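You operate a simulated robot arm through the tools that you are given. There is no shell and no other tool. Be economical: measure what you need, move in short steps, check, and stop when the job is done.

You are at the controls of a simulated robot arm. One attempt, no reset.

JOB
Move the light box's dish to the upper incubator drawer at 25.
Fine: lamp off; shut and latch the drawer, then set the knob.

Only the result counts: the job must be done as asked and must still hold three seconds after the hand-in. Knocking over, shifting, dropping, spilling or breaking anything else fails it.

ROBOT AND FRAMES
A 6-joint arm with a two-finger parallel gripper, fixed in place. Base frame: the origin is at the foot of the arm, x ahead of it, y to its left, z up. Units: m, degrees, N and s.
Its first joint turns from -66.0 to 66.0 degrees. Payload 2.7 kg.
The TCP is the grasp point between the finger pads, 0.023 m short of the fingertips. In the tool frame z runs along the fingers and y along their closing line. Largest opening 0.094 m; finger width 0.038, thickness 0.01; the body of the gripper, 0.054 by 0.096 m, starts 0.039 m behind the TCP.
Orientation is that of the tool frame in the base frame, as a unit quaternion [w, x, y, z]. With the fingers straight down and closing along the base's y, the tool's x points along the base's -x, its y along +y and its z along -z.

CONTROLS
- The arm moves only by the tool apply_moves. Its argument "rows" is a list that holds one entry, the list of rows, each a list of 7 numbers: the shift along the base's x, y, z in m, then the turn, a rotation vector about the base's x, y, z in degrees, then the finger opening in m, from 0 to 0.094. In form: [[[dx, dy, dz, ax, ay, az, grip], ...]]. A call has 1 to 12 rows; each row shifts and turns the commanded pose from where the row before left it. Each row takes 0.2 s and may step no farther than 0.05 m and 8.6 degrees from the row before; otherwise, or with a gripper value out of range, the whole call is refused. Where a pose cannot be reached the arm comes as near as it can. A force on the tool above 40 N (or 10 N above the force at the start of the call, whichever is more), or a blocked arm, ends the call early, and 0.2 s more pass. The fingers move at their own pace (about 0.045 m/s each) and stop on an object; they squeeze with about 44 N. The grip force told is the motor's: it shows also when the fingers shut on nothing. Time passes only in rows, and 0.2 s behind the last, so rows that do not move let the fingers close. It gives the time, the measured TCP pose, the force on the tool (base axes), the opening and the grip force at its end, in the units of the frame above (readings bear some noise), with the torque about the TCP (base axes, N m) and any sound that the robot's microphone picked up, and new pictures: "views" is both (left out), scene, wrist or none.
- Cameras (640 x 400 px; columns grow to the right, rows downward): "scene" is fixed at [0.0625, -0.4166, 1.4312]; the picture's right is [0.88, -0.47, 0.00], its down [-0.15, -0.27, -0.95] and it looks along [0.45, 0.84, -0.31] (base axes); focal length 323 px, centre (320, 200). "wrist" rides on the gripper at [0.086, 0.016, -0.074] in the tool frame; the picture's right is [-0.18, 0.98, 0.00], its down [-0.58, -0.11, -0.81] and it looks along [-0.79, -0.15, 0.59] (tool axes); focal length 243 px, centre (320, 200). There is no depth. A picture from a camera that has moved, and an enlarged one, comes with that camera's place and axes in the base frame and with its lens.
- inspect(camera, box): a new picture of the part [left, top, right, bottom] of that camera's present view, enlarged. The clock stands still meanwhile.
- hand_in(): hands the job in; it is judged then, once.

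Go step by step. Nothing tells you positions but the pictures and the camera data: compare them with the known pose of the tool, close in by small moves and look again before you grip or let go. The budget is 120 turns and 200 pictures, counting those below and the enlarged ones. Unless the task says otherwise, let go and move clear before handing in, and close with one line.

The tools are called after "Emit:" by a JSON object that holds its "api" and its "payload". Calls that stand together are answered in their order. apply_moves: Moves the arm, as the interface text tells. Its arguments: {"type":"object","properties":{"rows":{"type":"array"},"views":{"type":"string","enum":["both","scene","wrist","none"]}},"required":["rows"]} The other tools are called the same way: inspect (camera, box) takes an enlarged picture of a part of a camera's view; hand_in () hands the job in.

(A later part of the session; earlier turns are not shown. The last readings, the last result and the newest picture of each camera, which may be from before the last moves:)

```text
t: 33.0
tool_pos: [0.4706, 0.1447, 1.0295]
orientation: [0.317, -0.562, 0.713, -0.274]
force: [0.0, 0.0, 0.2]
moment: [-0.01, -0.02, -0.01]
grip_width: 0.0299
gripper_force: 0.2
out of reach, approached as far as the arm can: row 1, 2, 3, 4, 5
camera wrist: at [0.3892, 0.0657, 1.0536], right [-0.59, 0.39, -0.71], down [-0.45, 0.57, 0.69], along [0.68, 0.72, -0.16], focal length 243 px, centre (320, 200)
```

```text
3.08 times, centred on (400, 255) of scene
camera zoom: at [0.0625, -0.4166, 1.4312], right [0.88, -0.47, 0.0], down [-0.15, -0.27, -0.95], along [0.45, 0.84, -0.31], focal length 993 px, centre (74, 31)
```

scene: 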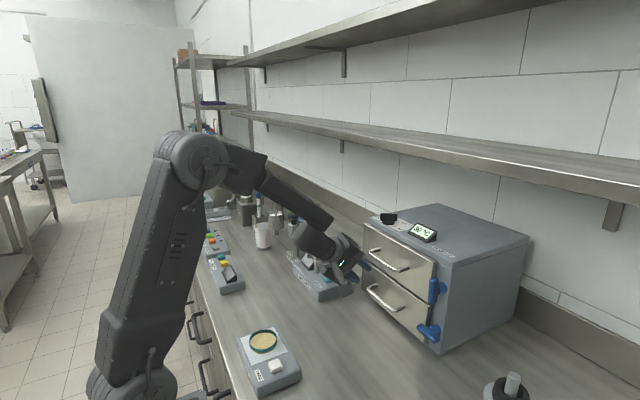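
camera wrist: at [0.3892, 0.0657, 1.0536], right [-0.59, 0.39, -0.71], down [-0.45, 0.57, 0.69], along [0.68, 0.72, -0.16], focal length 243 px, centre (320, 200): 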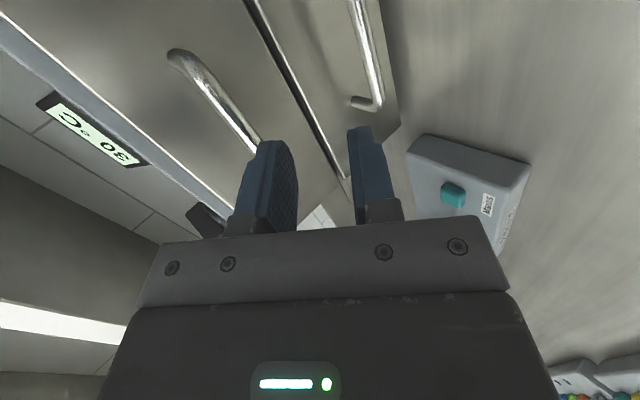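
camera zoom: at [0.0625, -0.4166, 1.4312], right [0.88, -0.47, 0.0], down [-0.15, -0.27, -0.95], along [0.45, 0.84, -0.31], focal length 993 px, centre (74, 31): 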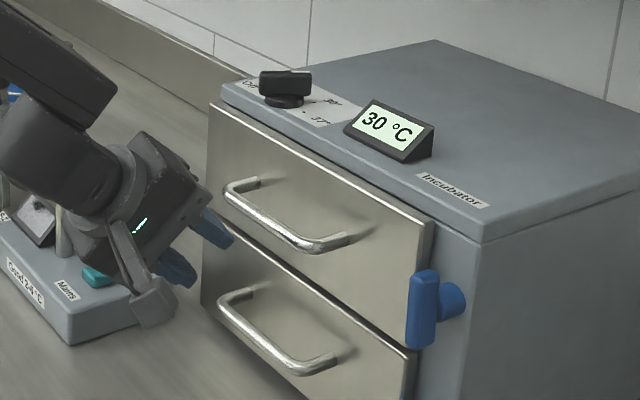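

Raising is blocked because the tool lines up with the forearm there. A flatter tool avoids that: I'll pitch to near horizontal here and approach the handle straight on.

Emit:
{"api": "apply_moves", "payload": {"rows": [[[-0.005, 0, 0.0, 0, -7.5, 0, 0.03], [-0.005, 0, 0.002, 0, -7.5, 0, 0.03], [0, 0, 0.002, 0, -7.5, 0, 0.03], [0, 0, 0.002, 0, -7.5, 0, 0.03], [0, 0, 0, 0, -4, 0, 0.03]]]}}

Emit:
{"api": "inspect", "payload": {"camera": "scene", "box": [330, 190, 470, 320]}}

```text
t: 34.2
tool_pos: [0.461, 0.1461, 1.0347]
orientation: [0.509, -0.46, 0.589, -0.426]
force: [-0.9, 0.4, -0.3]
moment: [-0.02, -0.02, -0.01]
grip_width: 0.0301
gripper_force: 0.0
camera wrist: at [0.3795, 0.0665, 1.0099], right [-0.09, 0.39, -0.92], down [-0.76, 0.57, 0.32], along [0.65, 0.72, 0.24], focal length 243 px, centre (320, 200)
```

scene: 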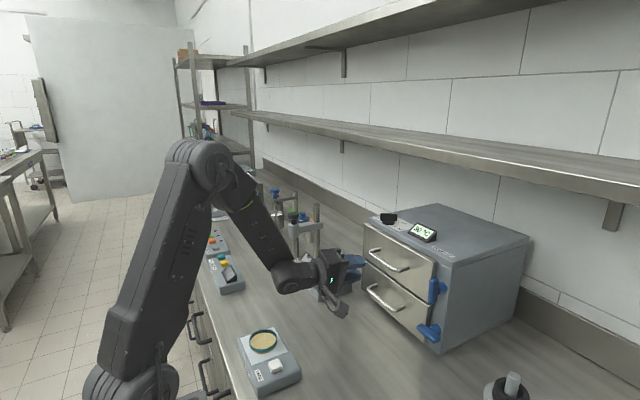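
wrist: 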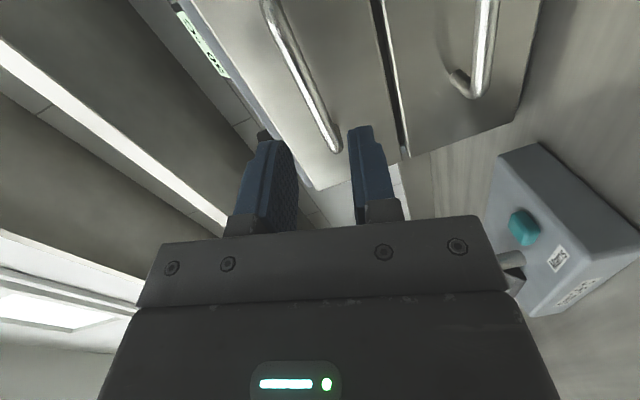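

```text
3.08 times, centred on (400, 255) of scene
camera zoom: at [0.0625, -0.4166, 1.4312], right [0.88, -0.47, 0.0], down [-0.15, -0.27, -0.95], along [0.45, 0.84, -0.31], focal length 993 px, centre (74, 31)
```

zoom: 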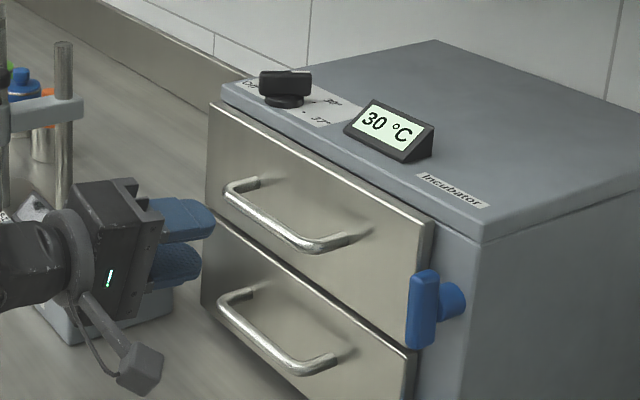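

Fingers are level with the bar. I'll fix a 12° roll error, advance and take a look before gripping.

Emit:
{"api": "apply_moves", "payload": {"rows": [[[0.015, -0.001, 0, -6, 0, 0, 0.036], [0.015, -0.001, 0, -6, 0, 0, 0.036], [0.015, -0.001, 0, 0, 0, 0, 0.036], [0, 0, 0, 0, 0, 0, 0.036]]]}}

Emit:
{"api": "inspect", "payload": {"camera": "wrist", "box": [200, 0, 440, 150]}}

Emit:
{"api": "inspect", "payload": {"camera": "scene", "box": [340, 210, 440, 310]}}

```text
t: 35.2
tool_pos: [0.5053, 0.1424, 1.0341]
orientation: [0.458, -0.511, 0.541, -0.486]
force: [0.6, 0.3, -0.1]
moment: [-0.05, 0.01, 0.05]
grip_width: 0.0358
gripper_force: 0.1
camera wrist: at [0.4239, 0.0604, 1.0268], right [-0.1, 0.19, -0.98], down [-0.75, 0.63, 0.2], along [0.65, 0.76, 0.08], focal length 243 px, centre (320, 200)
```

scene: 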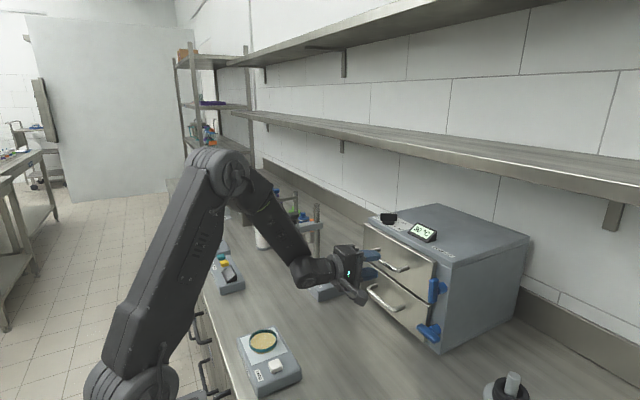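
wrist: 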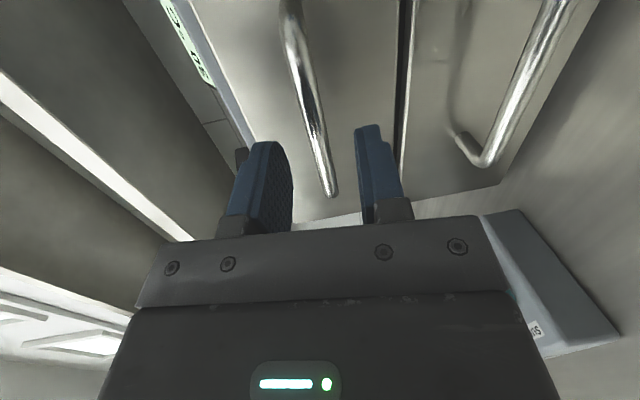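

```text
2.67 times, centred on (320, 75) of wrist
camera zoom: at [0.4239, 0.0604, 1.0268], right [-0.1, 0.19, -0.98], down [-0.75, 0.63, 0.2], along [0.65, 0.76, 0.08], focal length 647 px, centre (320, 533)
```

zoom: 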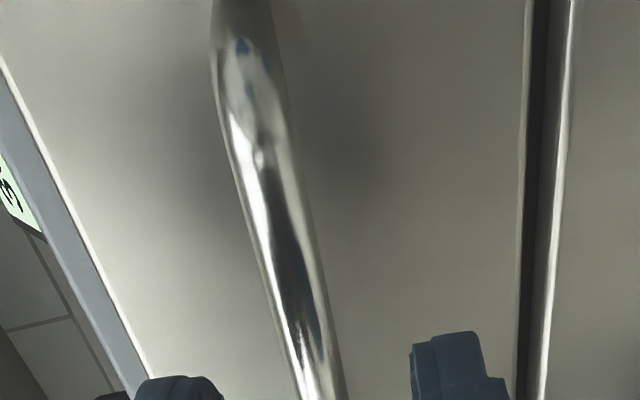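

```text
4.00 times, centred on (390, 260) of scene
camera zoom: at [0.0625, -0.4166, 1.4312], right [0.88, -0.47, 0.0], down [-0.15, -0.27, -0.95], along [0.45, 0.84, -0.31], focal length 1291 px, centre (40, -40)
```

zoom: 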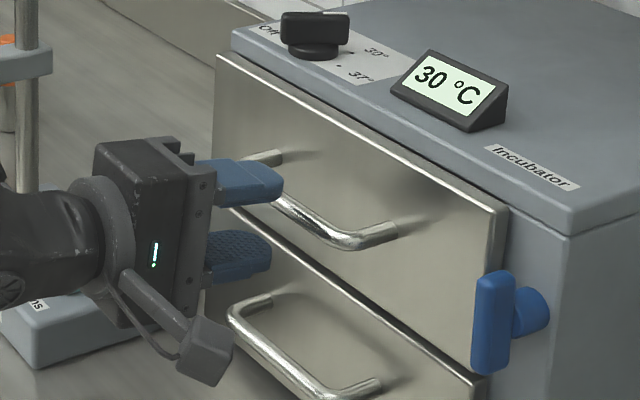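

The bar is centred between the fingers. I'll advance and grip.

Emit:
{"api": "apply_moves", "payload": {"rows": [[[0.012, 0, 0.001, 0, 0, 0, 0.036], [0.012, 0, 0, 0, 0, 0, 0.036], [0.008, 0, 0, 0, 0, 0, 0.036], [0, 0, 0, 0, 0, 0, 0.0], [0, 0, 0, 0, 0, 0, 0.0], [0, 0, 0, 0, 0, 0, 0.0]]], "views": "wrist"}}

```text
t: 36.6
tool_pos: [0.5362, 0.1425, 1.0319]
orientation: [0.456, -0.513, 0.542, -0.485]
force: [0.6, 1.7, -13.2]
moment: [-1.04, 0.11, 0.22]
grip_width: 0.0118
gripper_force: 44.8
camera wrist: at [0.4558, 0.0602, 1.026], right [-0.1, 0.19, -0.98], down [-0.75, 0.63, 0.2], along [0.65, 0.76, 0.08], focal length 243 px, centre (320, 200)
```

wrist: 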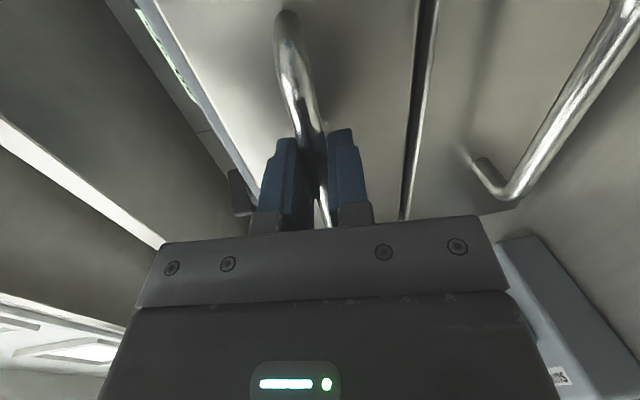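

The handle is held. I'll pull straight out gently, first 3 cm.

Emit:
{"api": "apply_moves", "payload": {"rows": [[[-0.01, 0.0004, -0.002, 0, 0, 0, 0], [-0.01, 0.0005, 0, 0, 0, 0, 0], [-0.01, 0.0005, 0, 0, 0, 0, 0]]]}}

```text
t: 37.4
tool_pos: [0.5068, 0.1423, 1.0329]
orientation: [0.457, -0.51, 0.543, -0.486]
force: [0.9, -14.3, -15.4]
moment: [-1.37, 0.19, 1.22]
grip_width: 0.0117
gripper_force: 45.3
camera wrist: at [0.4254, 0.0607, 1.0255], right [-0.1, 0.19, -0.98], down [-0.75, 0.63, 0.2], along [0.65, 0.75, 0.08], focal length 243 px, centre (320, 200)
```

scene: 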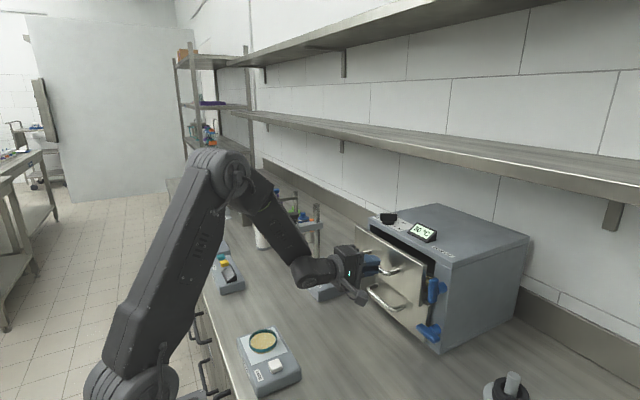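
wrist: 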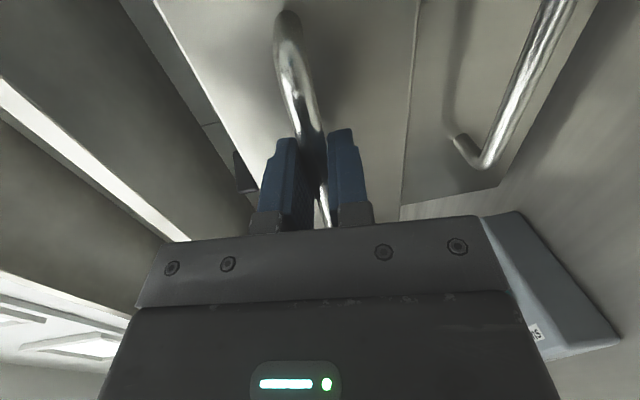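

The drawer is sliding out. I'll keep pulling, with no sideways component.

Emit:
{"api": "apply_moves", "payload": {"rows": [[[-0.01, -0.002, -0.002, 0, 0, 0, 0], [-0.015, 0, 0, 0, 0, 0, 0], [-0.015, 0, 0, 0, 0, 0, 0], [-0.015, 0, 0, 0, 0, 0, 0]]]}}

```text
t: 38.4
tool_pos: [0.4523, 0.1429, 1.0324]
orientation: [0.461, -0.509, 0.541, -0.486]
force: [0.8, -1.9, 5.3]
moment: [-1.55, -0.04, -1.04]
grip_width: 0.0118
gripper_force: 44.8
camera wrist: at [0.3716, 0.0603, 1.0245], right [-0.09, 0.19, -0.98], down [-0.76, 0.63, 0.19], along [0.65, 0.76, 0.09], focal length 243 px, centre (320, 200)
```

scene: 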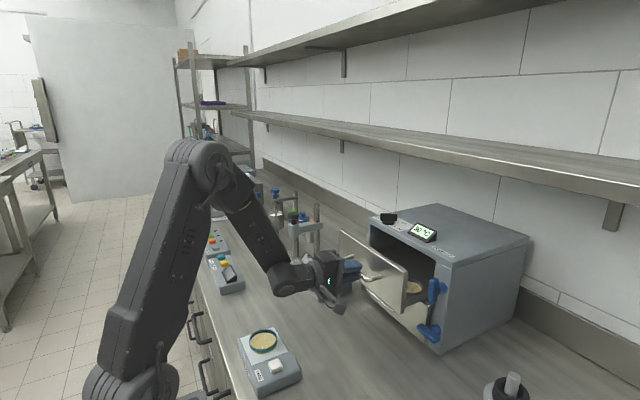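
wrist: 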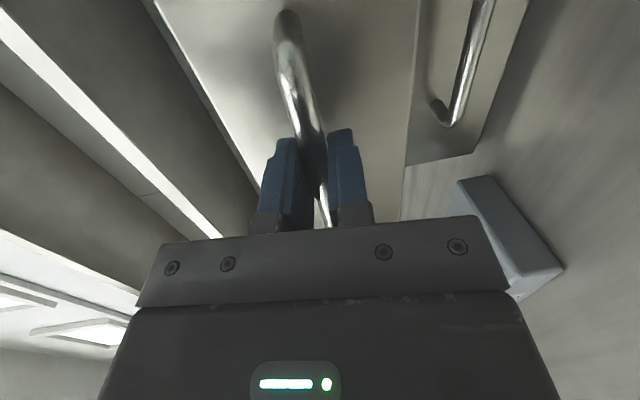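

The drawer holds another dish already. I'll look closely before pulling further.

Emit:
{"api": "inspect", "payload": {"camera": "scene", "box": [320, 200, 460, 340]}}

```text
2.86 times, centred on (390, 270) of scene
camera zoom: at [0.0625, -0.4167, 1.4312], right [0.88, -0.47, 0.0], down [-0.15, -0.27, -0.95], along [0.45, 0.84, -0.31], focal length 922 px, centre (120, 0)
```

zoom: 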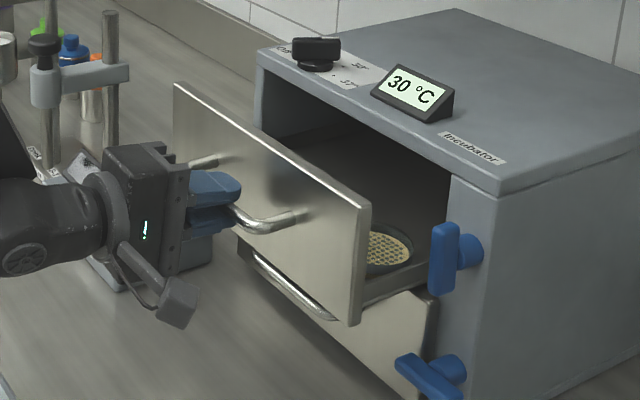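

There's a perforated dish on the -y side of the drawer, so ours must go on the +y side. I'll pull out further.

Emit:
{"api": "apply_moves", "payload": {"rows": [[[-0.012, 0, 0, 0, 0, 0, 0], [-0.012, 0, 0, 0, 0, 0, 0], [-0.012, 0, 0, 0, 0, 0, 0], [-0.012, 0, 0, 0, 0, 0, 0]]]}}

Emit:
{"api": "inspect", "payload": {"camera": "scene", "box": [310, 200, 470, 340]}}

```text
t: 39.4
tool_pos: [0.4034, 0.1421, 1.0329]
orientation: [0.46, -0.51, 0.541, -0.486]
force: [1.1, 7.1, 12.6]
moment: [-1.32, -0.08, -0.22]
grip_width: 0.0118
gripper_force: 44.9
camera wrist: at [0.3244, 0.0601, 1.0247], right [-0.09, 0.19, -0.98], down [-0.76, 0.62, 0.19], along [0.65, 0.76, 0.09], focal length 243 px, centre (320, 200)
```

scene: 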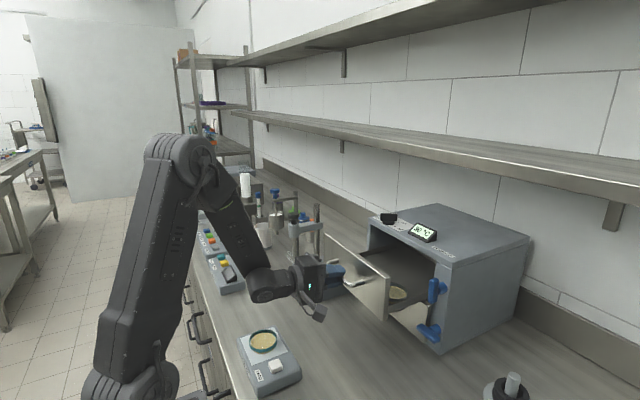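
wrist: 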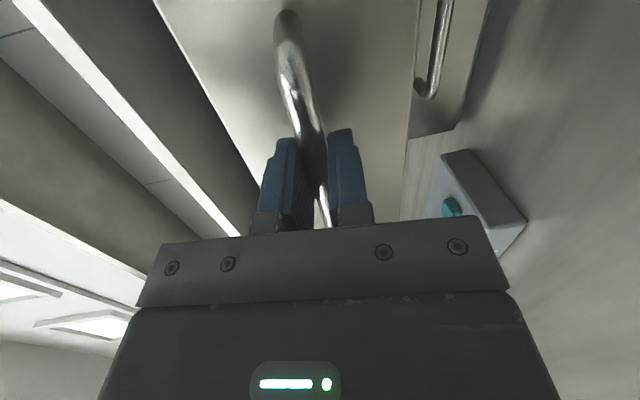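

```text
2.86 times, centred on (390, 270) of scene
camera zoom: at [0.0624, -0.4164, 1.4313], right [0.88, -0.47, 0.0], down [-0.15, -0.27, -0.95], along [0.45, 0.84, -0.31], focal length 922 px, centre (120, 0)
```

zoom: 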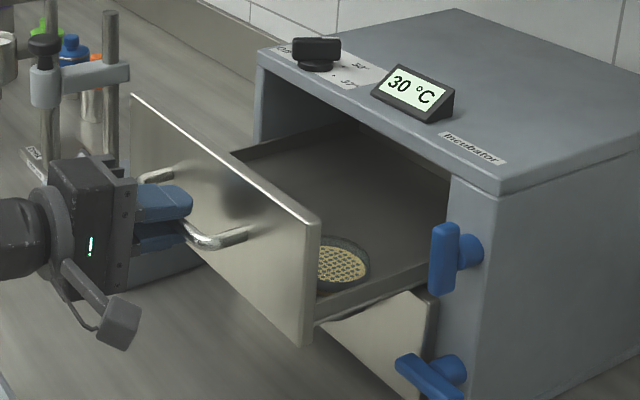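

It's open 13 cm. More room would help with placing the dish, so I'll try pulling a little further until it stops or the arm's reach ends.

Emit:
{"api": "apply_moves", "payload": {"rows": [[[-0.01, -0.001, -0.002, 0, 0, 0, 0], [-0.01, 0, 0, 0, 0, 0, 0], [-0.01, 0, 0, 0, 0, 0, 0]]]}}

```text
t: 40.2
tool_pos: [0.3745, 0.1441, 1.0317]
orientation: [0.463, -0.509, 0.538, -0.487]
force: [1.9, 9.1, 30.9]
moment: [-1.14, -0.15, 1.45]
grip_width: 0.0115
gripper_force: 44.9
camera wrist: at [0.2938, 0.0598, 1.024], right [-0.09, 0.19, -0.98], down [-0.76, 0.62, 0.19], along [0.64, 0.76, 0.09], focal length 243 px, centre (320, 200)
```

scene: 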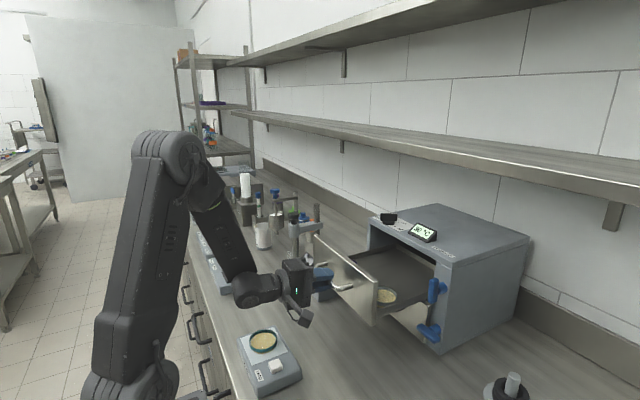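
wrist: 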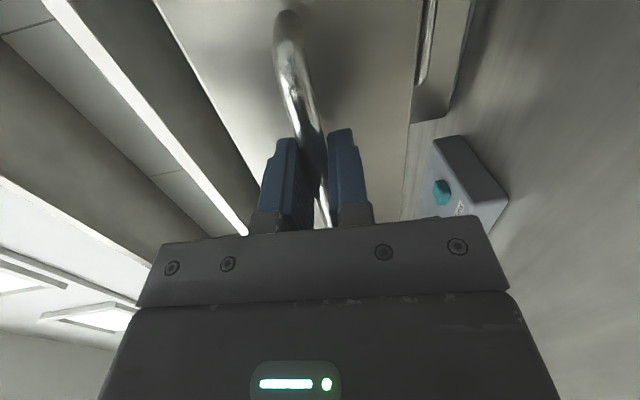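

Open about 16 cm, enough. I'll relieve the vertical load, open the fingers and back away.

Emit:
{"api": "apply_moves", "payload": {"rows": [[[0, 0, 0.003, 0, 0, 0, 0], [0, 0, 0, 0, 0, 0, 0.04], [0, 0, 0, 0, 0, 0, 0.04], [-0.01, 0, 0, 0, 0, 0, 0.04], [-0.015, 0, 0, 0, 0, 0, 0.04], [-0.015, 0, 0, 0, 0, 0, 0.04]]]}}

Emit:
{"api": "inspect", "payload": {"camera": "scene", "box": [300, 200, 460, 340]}}

```text
t: 41.6
tool_pos: [0.3339, 0.1414, 1.0324]
orientation: [0.459, -0.51, 0.542, -0.485]
force: [-0.2, -0.3, 0.2]
moment: [-0.02, -0.02, 0.02]
grip_width: 0.0401
gripper_force: 0.1
camera wrist: at [0.253, 0.0586, 1.025], right [-0.09, 0.19, -0.98], down [-0.75, 0.63, 0.2], along [0.65, 0.76, 0.08], focal length 243 px, centre (320, 200)
```

scene: 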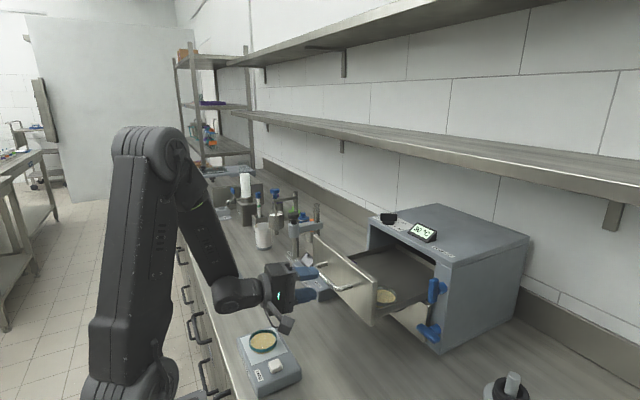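
wrist: 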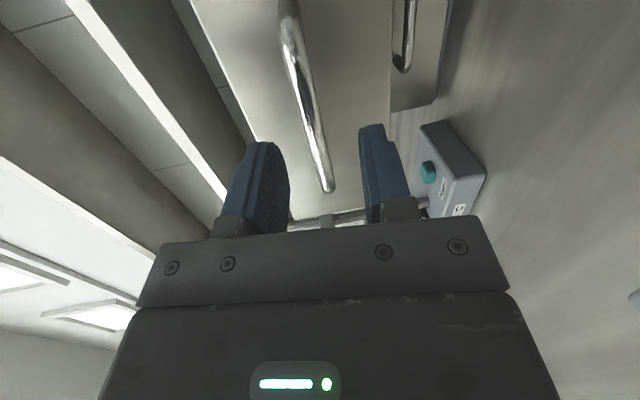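

```text
2.86 times, centred on (380, 270) of scene
camera zoom: at [0.0625, -0.4166, 1.4312], right [0.88, -0.47, 0.0], down [-0.15, -0.27, -0.95], along [0.45, 0.84, -0.31], focal length 922 px, centre (149, 0)
```

zoom: 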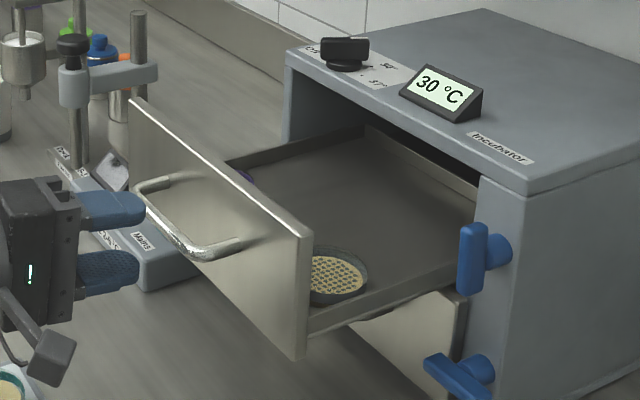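

There may be another item behind the front panel on the +y side. I'll raise and turn the tool down so the wrist camera can look into the drawer from above.

Emit:
{"api": "apply_moves", "payload": {"rows": [[[-0.005, 0, 0.02, 0, 7.5, 0, 0.04], [0, 0, 0.025, 0, 8.4, 0, 0.04], [0, 0, 0.025, 0, 8.4, 0, 0.04], [0, 0, 0.025, 0, 8.4, 0, 0.04], [0, 0, 0.025, 0, 8.4, 0, 0.04], [0, 0, 0.02, 0, 8.4, 0, 0.04], [0, 0, 0.02, 0, 8.4, 0, 0.04], [0, 0, 0.02, 0, 8.4, 0, 0.04], [0, 0, 0.02, 0, 8.4, 0, 0.04], [0, 0, 0.02, 0, 8.4, 0, 0.04]]]}}

```text
t: 43.2
tool_pos: [0.264, 0.1847, 0.9327]
orientation: [0.162, -0.673, 0.694, -0.198]
force: [-3.1, -10.1, 40.9]
moment: [-0.25, 0.55, 0.1]
grip_width: 0.0322
gripper_force: 0.0
out of reach, approached as far as the arm can: row 4, 5, 6, 7, 8
stopped in row 8: the force on the tool passed its limit (the readings are from after the stop); the commanded pose is now the measured one
camera wrist: at [0.2095, 0.1018, 0.9939], right [-0.85, 0.2, -0.49], down [-0.28, 0.62, 0.73], along [0.45, 0.76, -0.47], focal length 243 px, centre (320, 200)
```

scene: 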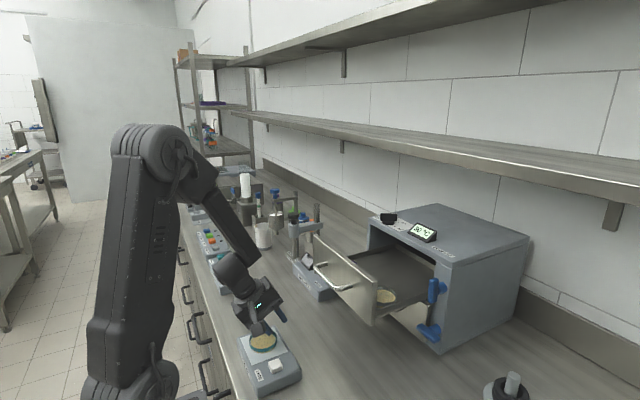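
wrist: 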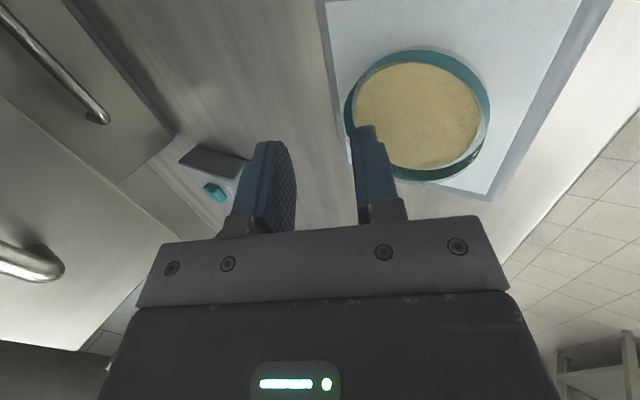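

The arm wandered down instead of up and a finger is touching at the dish. I'll look closely before anything else.

Emit:
{"api": "inspect", "payload": {"camera": "scene", "box": [210, 290, 310, 400]}}

Emit:
{"api": "inspect", "payload": {"camera": "wrist", "box": [240, 20, 520, 220]}}

```text
3.64 times, centred on (260, 345) of scene
camera zoom: at [0.0621, -0.4172, 1.4311], right [0.88, -0.47, 0.0], down [-0.15, -0.27, -0.95], along [0.45, 0.84, -0.31], focal length 1174 px, centre (538, -327)
```

zoom: 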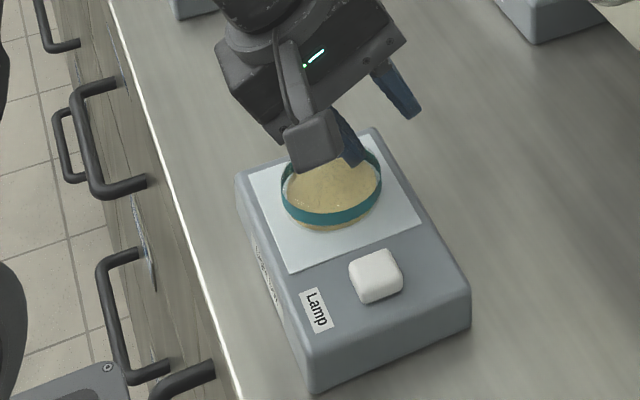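

```text
2.00 times, centred on (380, 120) of wrist
camera zoom: at [0.2095, 0.1018, 0.9939], right [-0.85, 0.2, -0.49], down [-0.28, 0.62, 0.73], along [0.45, 0.76, -0.47], focal length 485 px, centre (200, 360)
```

zoom: 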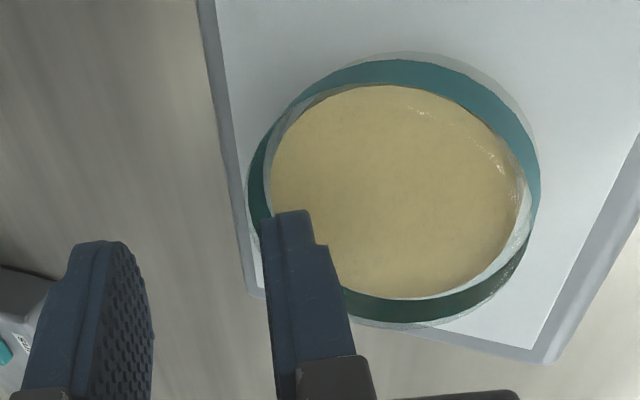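

The fingertip is at the dish rim. I'll try one tiny straight lift and check the response.

Emit:
{"api": "apply_moves", "payload": {"rows": [[[0, 0, 0.006, 0, 0, 0, 0.04]]], "views": "none"}}

```text
t: 43.6
tool_pos: [0.2637, 0.1847, 0.9325]
orientation: [0.162, -0.673, 0.694, -0.195]
force: [-0.2, -5.1, 46.6]
moment: [-0.05, 0.51, 0.02]
grip_width: 0.0301
gripper_force: 0.0
out of reach, approached as far as the arm can: row 1
```

Lifting at this attitude is blocked. Reversing the path (pitching back toward horizontal while rising) should be allowed.

Emit:
{"api": "apply_moves", "payload": {"rows": [[[0, 0, 0.008, 0, -6, 0, 0.04], [0, 0, 0.01, 0, -6, 0, 0.04]]]}}

```text
t: 44.2
tool_pos: [0.2617, 0.1836, 0.9475]
orientation: [0.229, -0.652, 0.673, -0.265]
force: [1.3, 0.2, 1.5]
moment: [-0.04, -0.03, 0.01]
grip_width: 0.0398
gripper_force: 0.1
camera wrist: at [0.1955, 0.1014, 0.9968], right [-0.73, 0.2, -0.65], down [-0.42, 0.63, 0.66], along [0.54, 0.75, -0.38], focal length 243 px, centre (320, 200)
```

scene: 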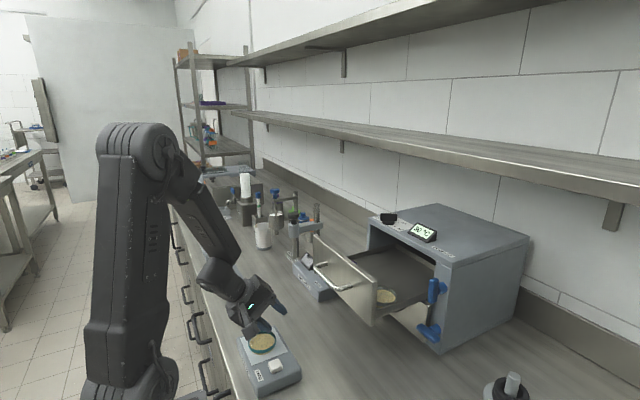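
wrist: 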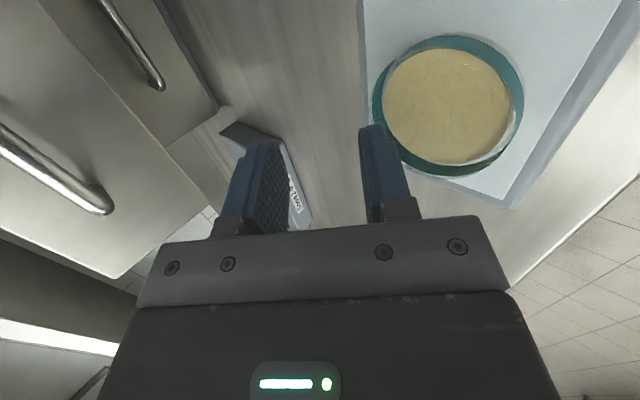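

Free again and the dish looks intact. I'll continue up and back toward horizontal.

Emit:
{"api": "apply_moves", "payload": {"rows": [[[0, 0, 0.012, 0, -7, 0, 0.04], [0.005, 0, 0.015, 0, -7, 0, 0.04], [0.01, 0, 0.015, 0, -7, 0, 0.04], [0.01, 0, 0.015, 0, -7, 0, 0.04], [0.01, 0, 0.015, 0, -3, 0, 0.04]]]}}

Emit:
{"api": "inspect", "payload": {"camera": "scene", "box": [210, 290, 310, 400]}}

```text
t: 45.4
tool_pos: [0.2966, 0.1845, 1.0223]
orientation: [0.403, -0.556, 0.587, -0.43]
force: [0.9, -0.9, -0.7]
moment: [0.0, 0.01, -0.01]
grip_width: 0.0397
gripper_force: 0.1
camera wrist: at [0.2158, 0.1018, 1.0297], right [-0.29, 0.2, -0.94], down [-0.7, 0.62, 0.35], along [0.65, 0.76, -0.04], focal length 243 px, centre (320, 200)
```

scene: 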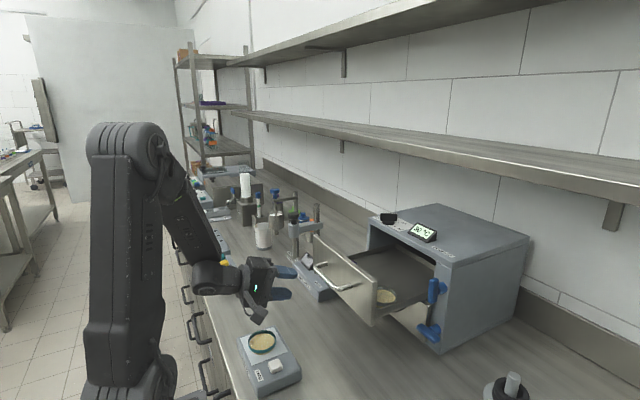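
wrist: 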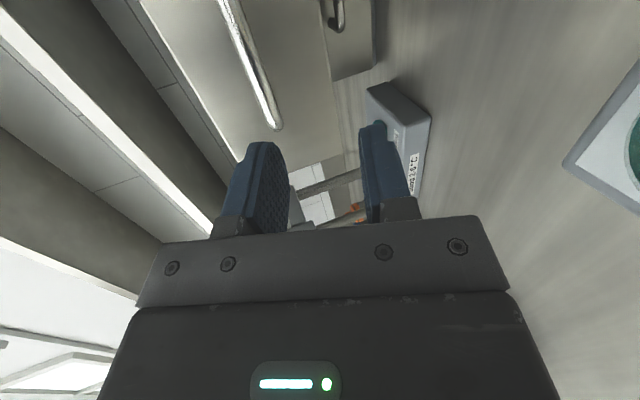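

```text
3.64 times, centred on (260, 345) of scene
camera zoom: at [0.0625, -0.4166, 1.4312], right [0.88, -0.47, 0.0], down [-0.15, -0.27, -0.95], along [0.45, 0.84, -0.31], focal length 1174 px, centre (538, -327)
```

zoom: 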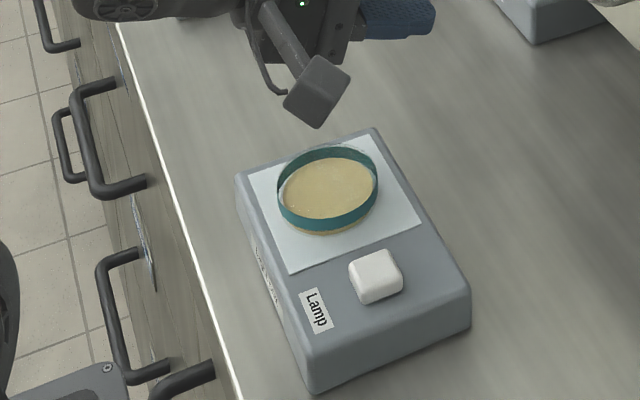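

The dish is fine. To switch wrist branch cleanly I'll first yaw the tool to the radial direction (+35°), then pitch down in plane.

Emit:
{"api": "apply_moves", "payload": {"rows": [[[0, 0, 0.01, 0, 0, 7, 0.04], [0, 0, 0.01, 0, 0, 7, 0.04], [0, 0, 0.01, 0, 0, 7, 0.04], [0, 0, 0, 0, 0, 7, 0.04], [0, 0, 0, 0, 0, 7, 0.04]]], "views": "scene"}}

```text
t: 46.6
tool_pos: [0.3133, 0.2076, 1.064]
orientation: [-0.512, 0.707, -0.394, 0.287]
force: [0.2, -1.8, -0.2]
moment: [0.03, 0.01, 0.0]
grip_width: 0.0399
gripper_force: 0.0
out of reach, approached as far as the arm can: row 4, 5
```

scene: 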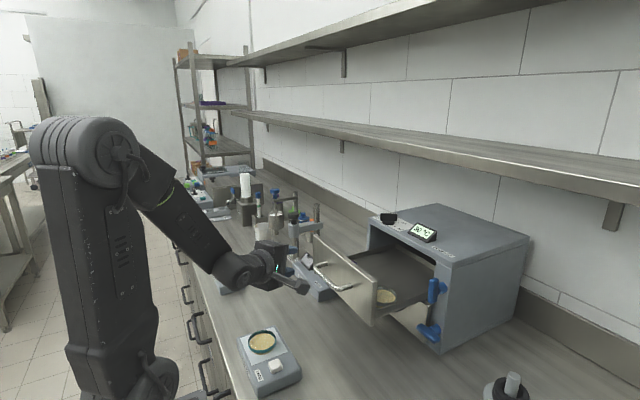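

The tool is now radial. I'll pitch it down in plane while rising.

Emit:
{"api": "apply_moves", "payload": {"rows": [[[0, 0, 0.01, -4.3, 6.8, 0, 0.04], [0, 0, 0.01, -4.3, 6.8, 0, 0.04], [0, 0, 0.01, -4.3, 6.8, 0, 0.04], [0, 0, 0.01, -4.3, 6.8, 0, 0.04]]], "views": "scene"}}

```text
t: 47.6
tool_pos: [0.3164, 0.2009, 1.0298]
orientation: [-0.359, 0.796, -0.442, 0.204]
force: [0.7, -0.5, 0.4]
moment: [0.01, 0.03, -0.01]
grip_width: 0.04
gripper_force: 0.0
out of reach, approached as far as the arm can: row 2, 3, 4
```

scene: 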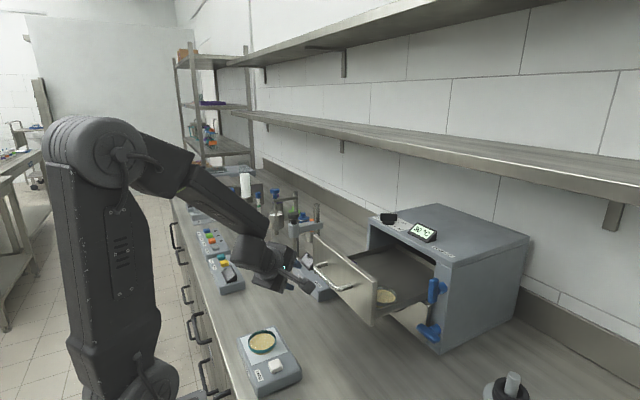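

It's passing through the alignment point. I'll continue pitching in small steps, with height margin.

Emit:
{"api": "apply_moves", "payload": {"rows": [[[-0.01, -0.006, 0.01, -4.3, 6.8, 0, 0.04], [-0.01, -0.006, 0.01, -4.3, 6.8, 0, 0.04]]], "views": "none"}}

```text
t: 48.2
tool_pos: [0.3074, 0.1921, 0.9984]
orientation: [-0.324, 0.812, -0.45, 0.184]
force: [-0.3, 0.0, 0.1]
moment: [0.01, 0.02, -0.01]
grip_width: 0.04
gripper_force: 0.1
out of reach, approached as far as the arm can: row 1, 2
```

The wrist can't pass straight through in plane; last time it worked by swinging around the side. I'll pitch back up, move to a clear place, and swing the tool around to the left side instead.

Emit:
{"api": "apply_moves", "payload": {"rows": [[[0, 0, 0.015, 4.3, -6.8, 0, 0.04], [0, 0, 0.015, 4.3, -6.8, 0, 0.04], [0, 0, 0.015, 4.3, -6.8, 0, 0.04], [0.005, -0.015, 0.01, 0, 0, 0, 0.04], [0.005, -0.015, 0.01, 0, 0, 0, 0.04], [0.005, -0.015, 0.01, 0, 0, 0, 0.04], [0.005, -0.015, 0, 0, 0, 0, 0.04]]], "views": "scene"}}

```text
t: 49.8
tool_pos: [0.3425, 0.1457, 1.0781]
orientation: [-0.461, 0.736, -0.414, 0.272]
force: [-0.5, 0.1, 0.1]
moment: [-0.01, 0.0, -0.01]
grip_width: 0.0398
gripper_force: 0.1
out of reach, approached as far as the arm can: row 1, 3, 4, 6, 7
```

scene: 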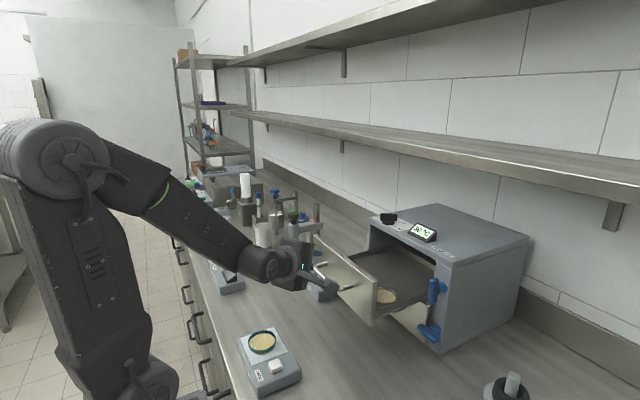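

The tool now nearly lines up with the forearm. I'll back away from the handle, swing left, then pitch down.

Emit:
{"api": "apply_moves", "payload": {"rows": [[[-0.015, 0, 0.005, 0, 0, 6, 0.04], [-0.015, 0, 0.005, 0, 0, 8, 0.04], [-0.01, 0, 0.005, 0, 0, 8, 0.04], [0, 0, 0.005, 0, 0, 8, 0.04]]], "views": "scene"}}

```text
t: 50.8
tool_pos: [0.3364, 0.176, 1.1142]
orientation: [-0.516, 0.818, -0.211, 0.142]
force: [0.1, 0.9, 0.3]
moment: [-0.01, 0.02, 0.0]
grip_width: 0.0402
gripper_force: 0.1
out of reach, approached as far as the arm can: row 1, 2, 3
```

scene: 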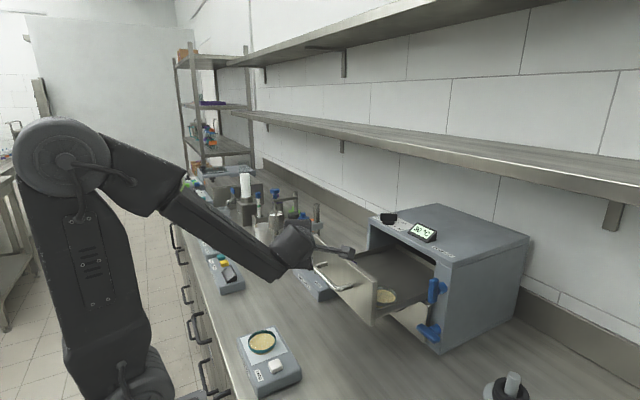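

Reached, with the tool pointing to the left. I'll pitch it down from here while rising.

Emit:
{"api": "apply_moves", "payload": {"rows": [[[0, 0, 0.01, -7.1, 4.1, 0, 0.04], [0, 0, 0.01, -7.1, 4.1, 0, 0.04], [0, 0, 0.01, -7.1, 4.1, 0, 0.04], [0, 0, 0.01, -7.1, 4.1, 0, 0.04]]], "views": "scene"}}

```text
t: 51.8
tool_pos: [0.3364, 0.1752, 1.1564]
orientation: [-0.265, 0.931, -0.24, 0.073]
force: [0.8, -0.8, 0.4]
moment: [0.0, 0.0, 0.0]
grip_width: 0.0399
gripper_force: 0.1
```

scene: 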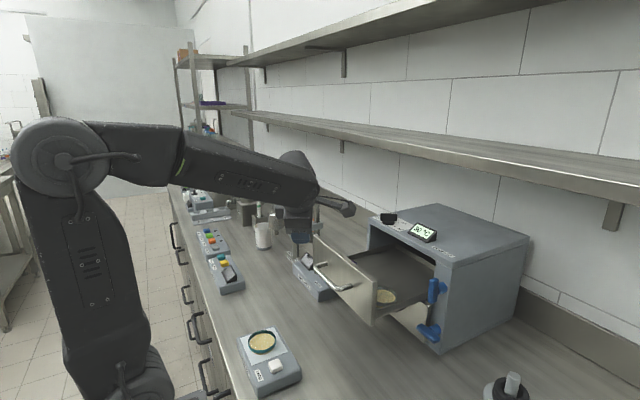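

That works cleanly. I'll finish to tool-down.

Emit:
{"api": "apply_moves", "payload": {"rows": [[[0, 0, 0.01, -6.9, 4, 0, 0.04], [0, 0, 0.01, -6.9, 4, 0, 0.04], [0, 0, 0.01, -6.9, 4, 0, 0.04], [0, 0, 0.01, -6.9, 4, 0, 0.04], [0, 0, 0, 0, 0, 0, 0.04]]]}}

```text
t: 53.0
tool_pos: [0.3412, 0.1546, 1.1632]
orientation: [-0.14, 0.96, -0.243, -0.01]
force: [-0.3, -0.2, -0.4]
moment: [0.02, -0.02, 0.01]
grip_width: 0.0399
gripper_force: 0.0
out of reach, approached as far as the arm can: row 2, 3, 4
camera wrist: at [0.4048, 0.0798, 1.225], right [-0.62, -0.74, -0.24], down [-0.5, 0.14, 0.85], along [-0.6, 0.66, -0.46], focal length 243 px, centre (320, 200)
```

scene: 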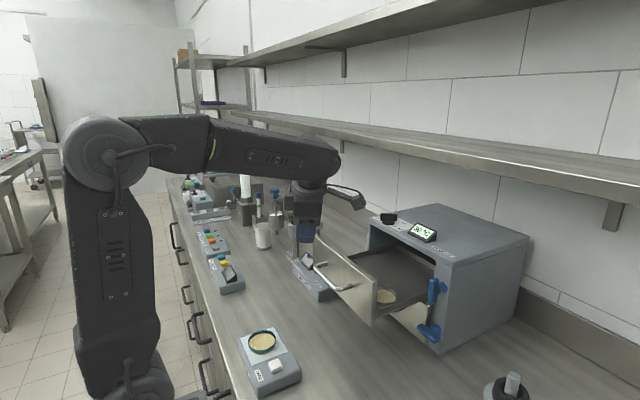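
wrist: 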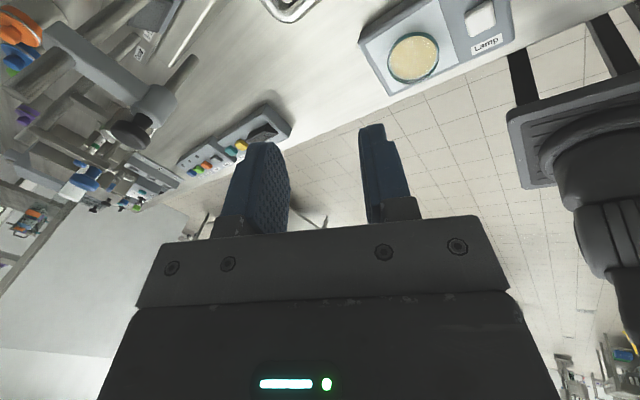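

The tool is nearly down but the last joint is close to its roll limit. I'll unroll about -62° so the camera goes to the -y side, and then remove the remaining tilt.

Emit:
{"api": "apply_moves", "payload": {"rows": [[[0, 0, 0, 0, 0, -7.8, 0.06], [0, 0, 0, 0, 0, -7.8, 0.06], [0, 0, 0, 0, 0, -7.8, 0.06], [0, 0, 0, 0, 0, -7.8, 0.06], [0, 0, 0, 0, 0, -7.8, 0.06], [0, 0, 0, 0, 0, -7.8, 0.06], [0, 0, 0, 0, 0, -7.8, 0.06], [0, 0, 0, 0, 0, -7.8, 0.06], [0, 0, 0, -2.2, 7.6, 0, 0.06], [0, 0, 0, -2.2, 7.6, 0, 0.06], [0, 0, 0, 0, 0, 0, 0.06]]]}}

```text
t: 55.4
tool_pos: [0.3452, 0.0601, 1.0799]
orientation: [0.109, -0.697, 0.707, 0.054]
force: [0.3, 0.3, -0.1]
moment: [0.02, -0.01, 0.02]
grip_width: 0.06
gripper_force: 0.0
out of reach, approached as far as the arm can: row 2, 3, 4, 5, 6, 7, 8, 9, 10
camera wrist: at [0.323, -0.0412, 1.1313], right [-0.98, 0.2, -0.03], down [0.05, 0.38, 0.92], along [0.2, 0.9, -0.38], focal length 243 px, centre (320, 200)
```

scene: 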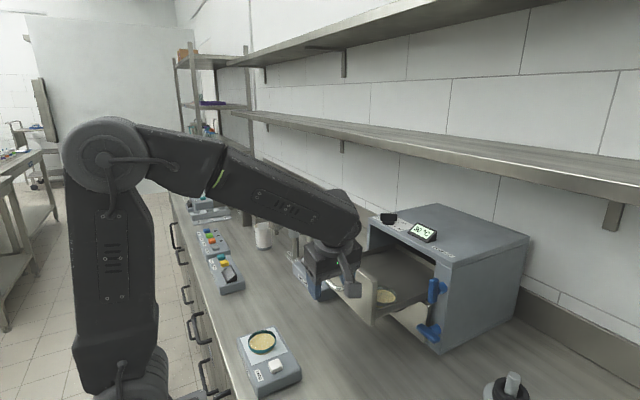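
wrist: 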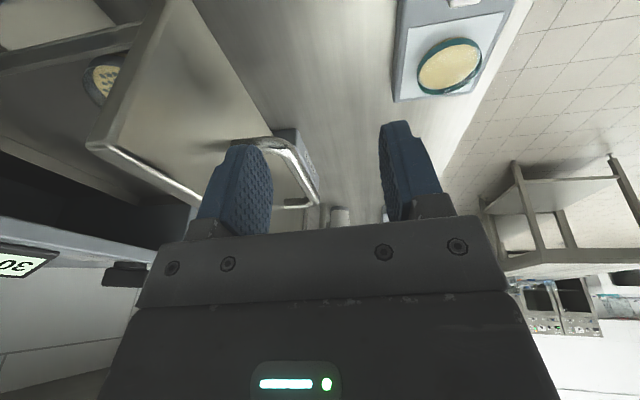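

The pose drifted near the handle while re-orienting. I'll lift straight up first.

Emit:
{"api": "apply_moves", "payload": {"rows": [[[-0.005, 0, 0.03, 0, 0, 0, 0.04], [-0.005, 0, 0.03, 0, 0, 0, 0.04], [0, 0, 0.03, 0, 0, 0, 0.04], [0, 0, 0.03, 0, 0, 0, 0.04]]], "views": "none"}}

Emit:
{"api": "apply_moves", "payload": {"rows": [[[0, 0, 0, -5, 1.7, 0, 0.04], [0, 0, 0, -5, 1.7, 0, 0.04]]]}}

```text
t: 56.4
tool_pos: [0.3365, 0.0565, 1.1898]
orientation: [0.124, -0.695, 0.705, 0.065]
force: [0.4, 0.8, 0.3]
moment: [-0.02, 0.01, 0.01]
grip_width: 0.0401
gripper_force: 0.0
out of reach, approached as far as the arm can: row 2, 3, 4
```

```text
t: 57.0
tool_pos: [0.3357, 0.0557, 1.1886]
orientation: [0.123, -0.696, 0.704, 0.065]
force: [0.5, -0.3, 0.0]
moment: [0.0, 0.01, -0.03]
grip_width: 0.0402
gripper_force: 0.1
out of reach, approached as far as the arm can: row 1, 2
camera wrist: at [0.3128, -0.0474, 1.2374], right [-0.98, 0.2, -0.03], down [0.04, 0.35, 0.94], along [0.2, 0.92, -0.35], focal length 243 px, centre (320, 200)
```

scene: 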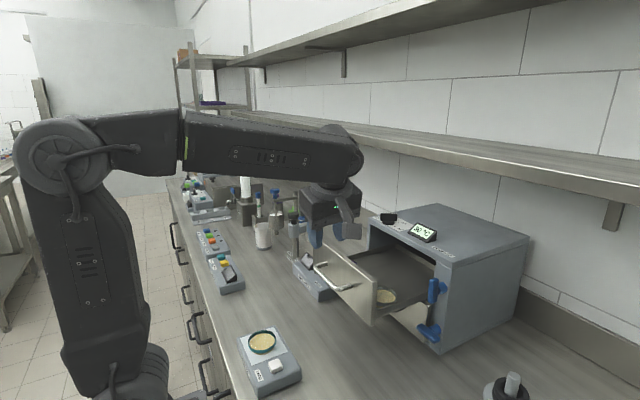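
wrist: 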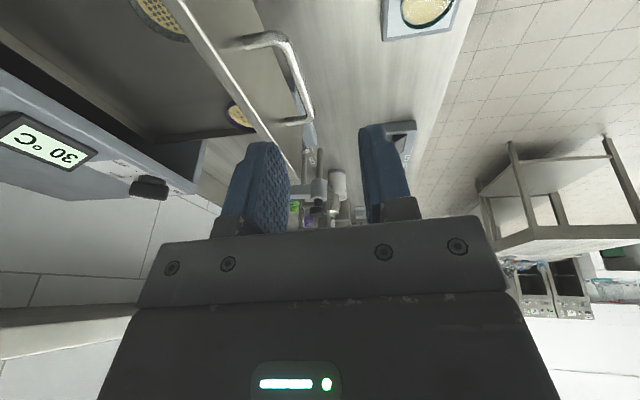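

I now understand: the wrist joint has flipped sign (J4 at its ±165° limit, hence the stuck 15° tilt), and there are two dishes in the drawer. I need to retrace to the horizontal pose at y=0 and cross back exactly in plane, as on the first crossing.

Emit:
{"api": "apply_moves", "payload": {"rows": [[[0, 0, -0.003, 7.9, -2.7, 0, 0.04], [0, 0, -0.003, 7.9, -2.7, 0, 0.04], [0, 0, -0.003, 7.9, -2.7, 0, 0.04], [0, 0, -0.003, 7.9, -2.7, 0, 0.04], [0, 0, -0.003, 7.9, -2.7, 0, 0.04], [0, 0, -0.003, 7.9, -2.7, 0, 0.04], [0, 0, -0.003, 7.9, -2.7, 0, 0.04]]], "views": "scene"}}

```text
t: 58.6
tool_pos: [0.3349, 0.0568, 1.1686]
orientation: [0.541, -0.559, 0.566, 0.272]
force: [0.5, -0.4, 0.0]
moment: [0.01, 0.03, -0.02]
grip_width: 0.0401
gripper_force: 0.1
```

scene: 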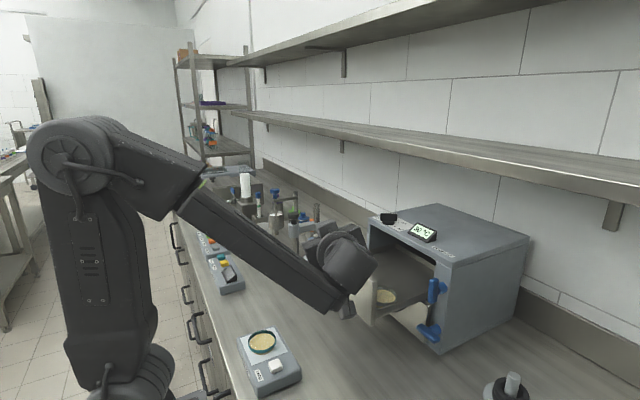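

Now I'll yaw back to heading 0 at y=0, staying high and clear of the drawer front.

Emit:
{"api": "apply_moves", "payload": {"rows": [[[0.002, -0.006, 0.002, 0, 0, -7.9, 0.04], [0.004, -0.006, 0.002, 0, 0, -7.9, 0.04], [0.006, -0.006, 0.002, 0, 0, -7.9, 0.04], [0.006, -0.006, 0.002, 0, 0, -7.9, 0.04], [0.006, -0.006, 0.002, 0, 0, -7.9, 0.04], [0.006, -0.006, 0.002, 0, 0, -7.9, 0.04], [0.006, -0.006, 0, 0, 0, -7.9, 0.04], [0.006, -0.006, 0, 0, 0, -7.9, 0.04], [0.006, -0.008, 0, 0, 0, -7.9, 0.04]]]}}

```text
t: 60.6
tool_pos: [0.379, -0.0034, 1.1815]
orientation: [0.605, -0.151, 0.778, -0.078]
force: [0.0, -0.1, 0.3]
moment: [0.01, -0.02, 0.04]
grip_width: 0.0401
gripper_force: 0.0
out of reach, approached as far as the arm can: row 9
camera wrist: at [0.2873, -0.0204, 1.1173], right [-0.1, 0.99, -0.13], down [-0.63, 0.04, 0.77], along [0.77, 0.16, 0.62], focal length 243 px, centre (320, 200)
```

scene: 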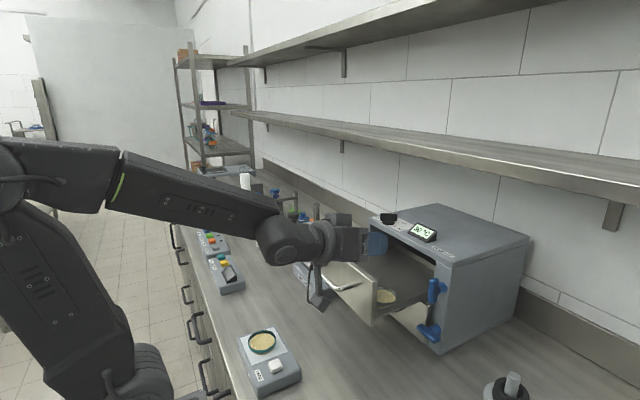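
wrist: 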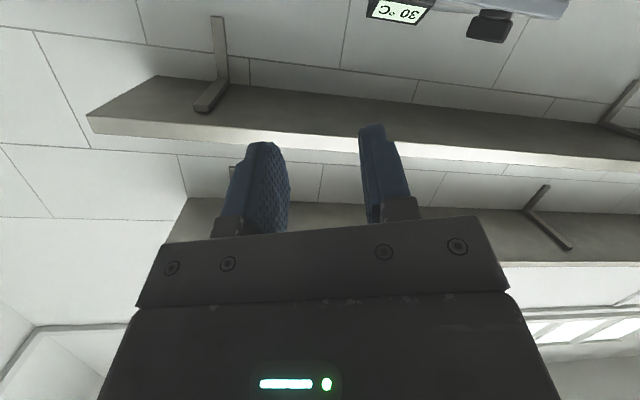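

Nearly there: heading is 4° off the arm plane. I'll trim the heading while slightly up-bent, before crossing.

Emit:
{"api": "apply_moves", "payload": {"rows": [[[0, 0, -0.015, 0, -5, 0, 0.04], [0, 0, -0.015, 0, 0, -2, 0.04], [0, 0.003, -0.005, 0, 0, -2, 0.04], [0, 0, 0, 0, 0, 0, 0.04]]], "views": "none"}}

```text
t: 61.6
tool_pos: [0.3797, -0.0007, 1.1485]
orientation: [0.635, -0.121, 0.755, -0.109]
force: [0.0, -0.6, -0.4]
moment: [-0.01, 0.01, 0.03]
grip_width: 0.0401
gripper_force: 0.0
```

Heading is within half a degree. Now I'll pitch down in plane about the base y axis while rising.

Emit:
{"api": "apply_moves", "payload": {"rows": [[[0, 0, 0, 0, 0, 0.5, 0.04], [0, 0, 0.008, 0, 8.4, 0, 0.04], [0, 0, 0.01, 0, 8.4, 0, 0.04], [0, 0, 0.012, 0, 8.4, 0, 0.04], [0, 0, 0.012, 0, 8.4, 0, 0.04], [0, 0, 0.012, 0, 8.4, 0, 0.04]]], "views": "scene"}}

```text
t: 63.0
tool_pos: [0.3797, -0.0002, 1.1586]
orientation: [0.56, -0.135, 0.813, -0.091]
force: [-0.5, 0.1, -0.2]
moment: [0.02, -0.01, 0.0]
grip_width: 0.0403
gripper_force: 0.2
out of reach, approached as far as the arm can: row 3, 4, 5, 6
```

scene: 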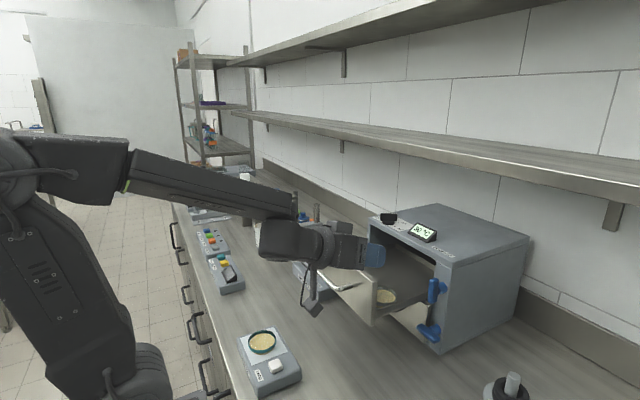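

The upper arm is leaning far back, so the limit here is likely the shoulder, not the wrist. I'll move outward and up (above the drawer and incubator), then retry the crossing there.

Emit:
{"api": "apply_moves", "payload": {"rows": [[[0.01, 0, 0.012, 0, -3, 0, 0.04], [0.015, 0, 0.012, 0, 0, 0, 0.04], [0.02, 0, 0.012, 0, 0, 0, 0.04], [0.02, 0, 0.01, 0, 0, 0, 0.04], [0.02, 0, 0.01, 0, 0, 0, 0.04], [0.01, 0, 0, 0, 0, 0, 0.04]]], "views": "scene"}}

```text
t: 64.4
tool_pos: [0.4447, 0.0007, 1.2004]
orientation: [0.581, -0.132, 0.797, -0.097]
force: [-0.3, 0.5, -0.2]
moment: [0.03, 0.01, 0.01]
grip_width: 0.0399
gripper_force: 0.1
out of reach, approached as far as the arm can: row 4, 5
```

scene: 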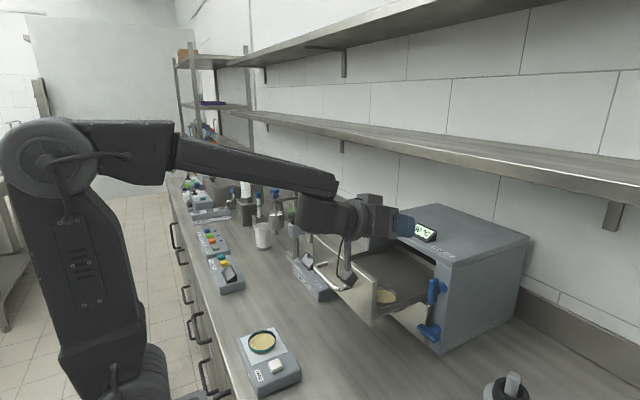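

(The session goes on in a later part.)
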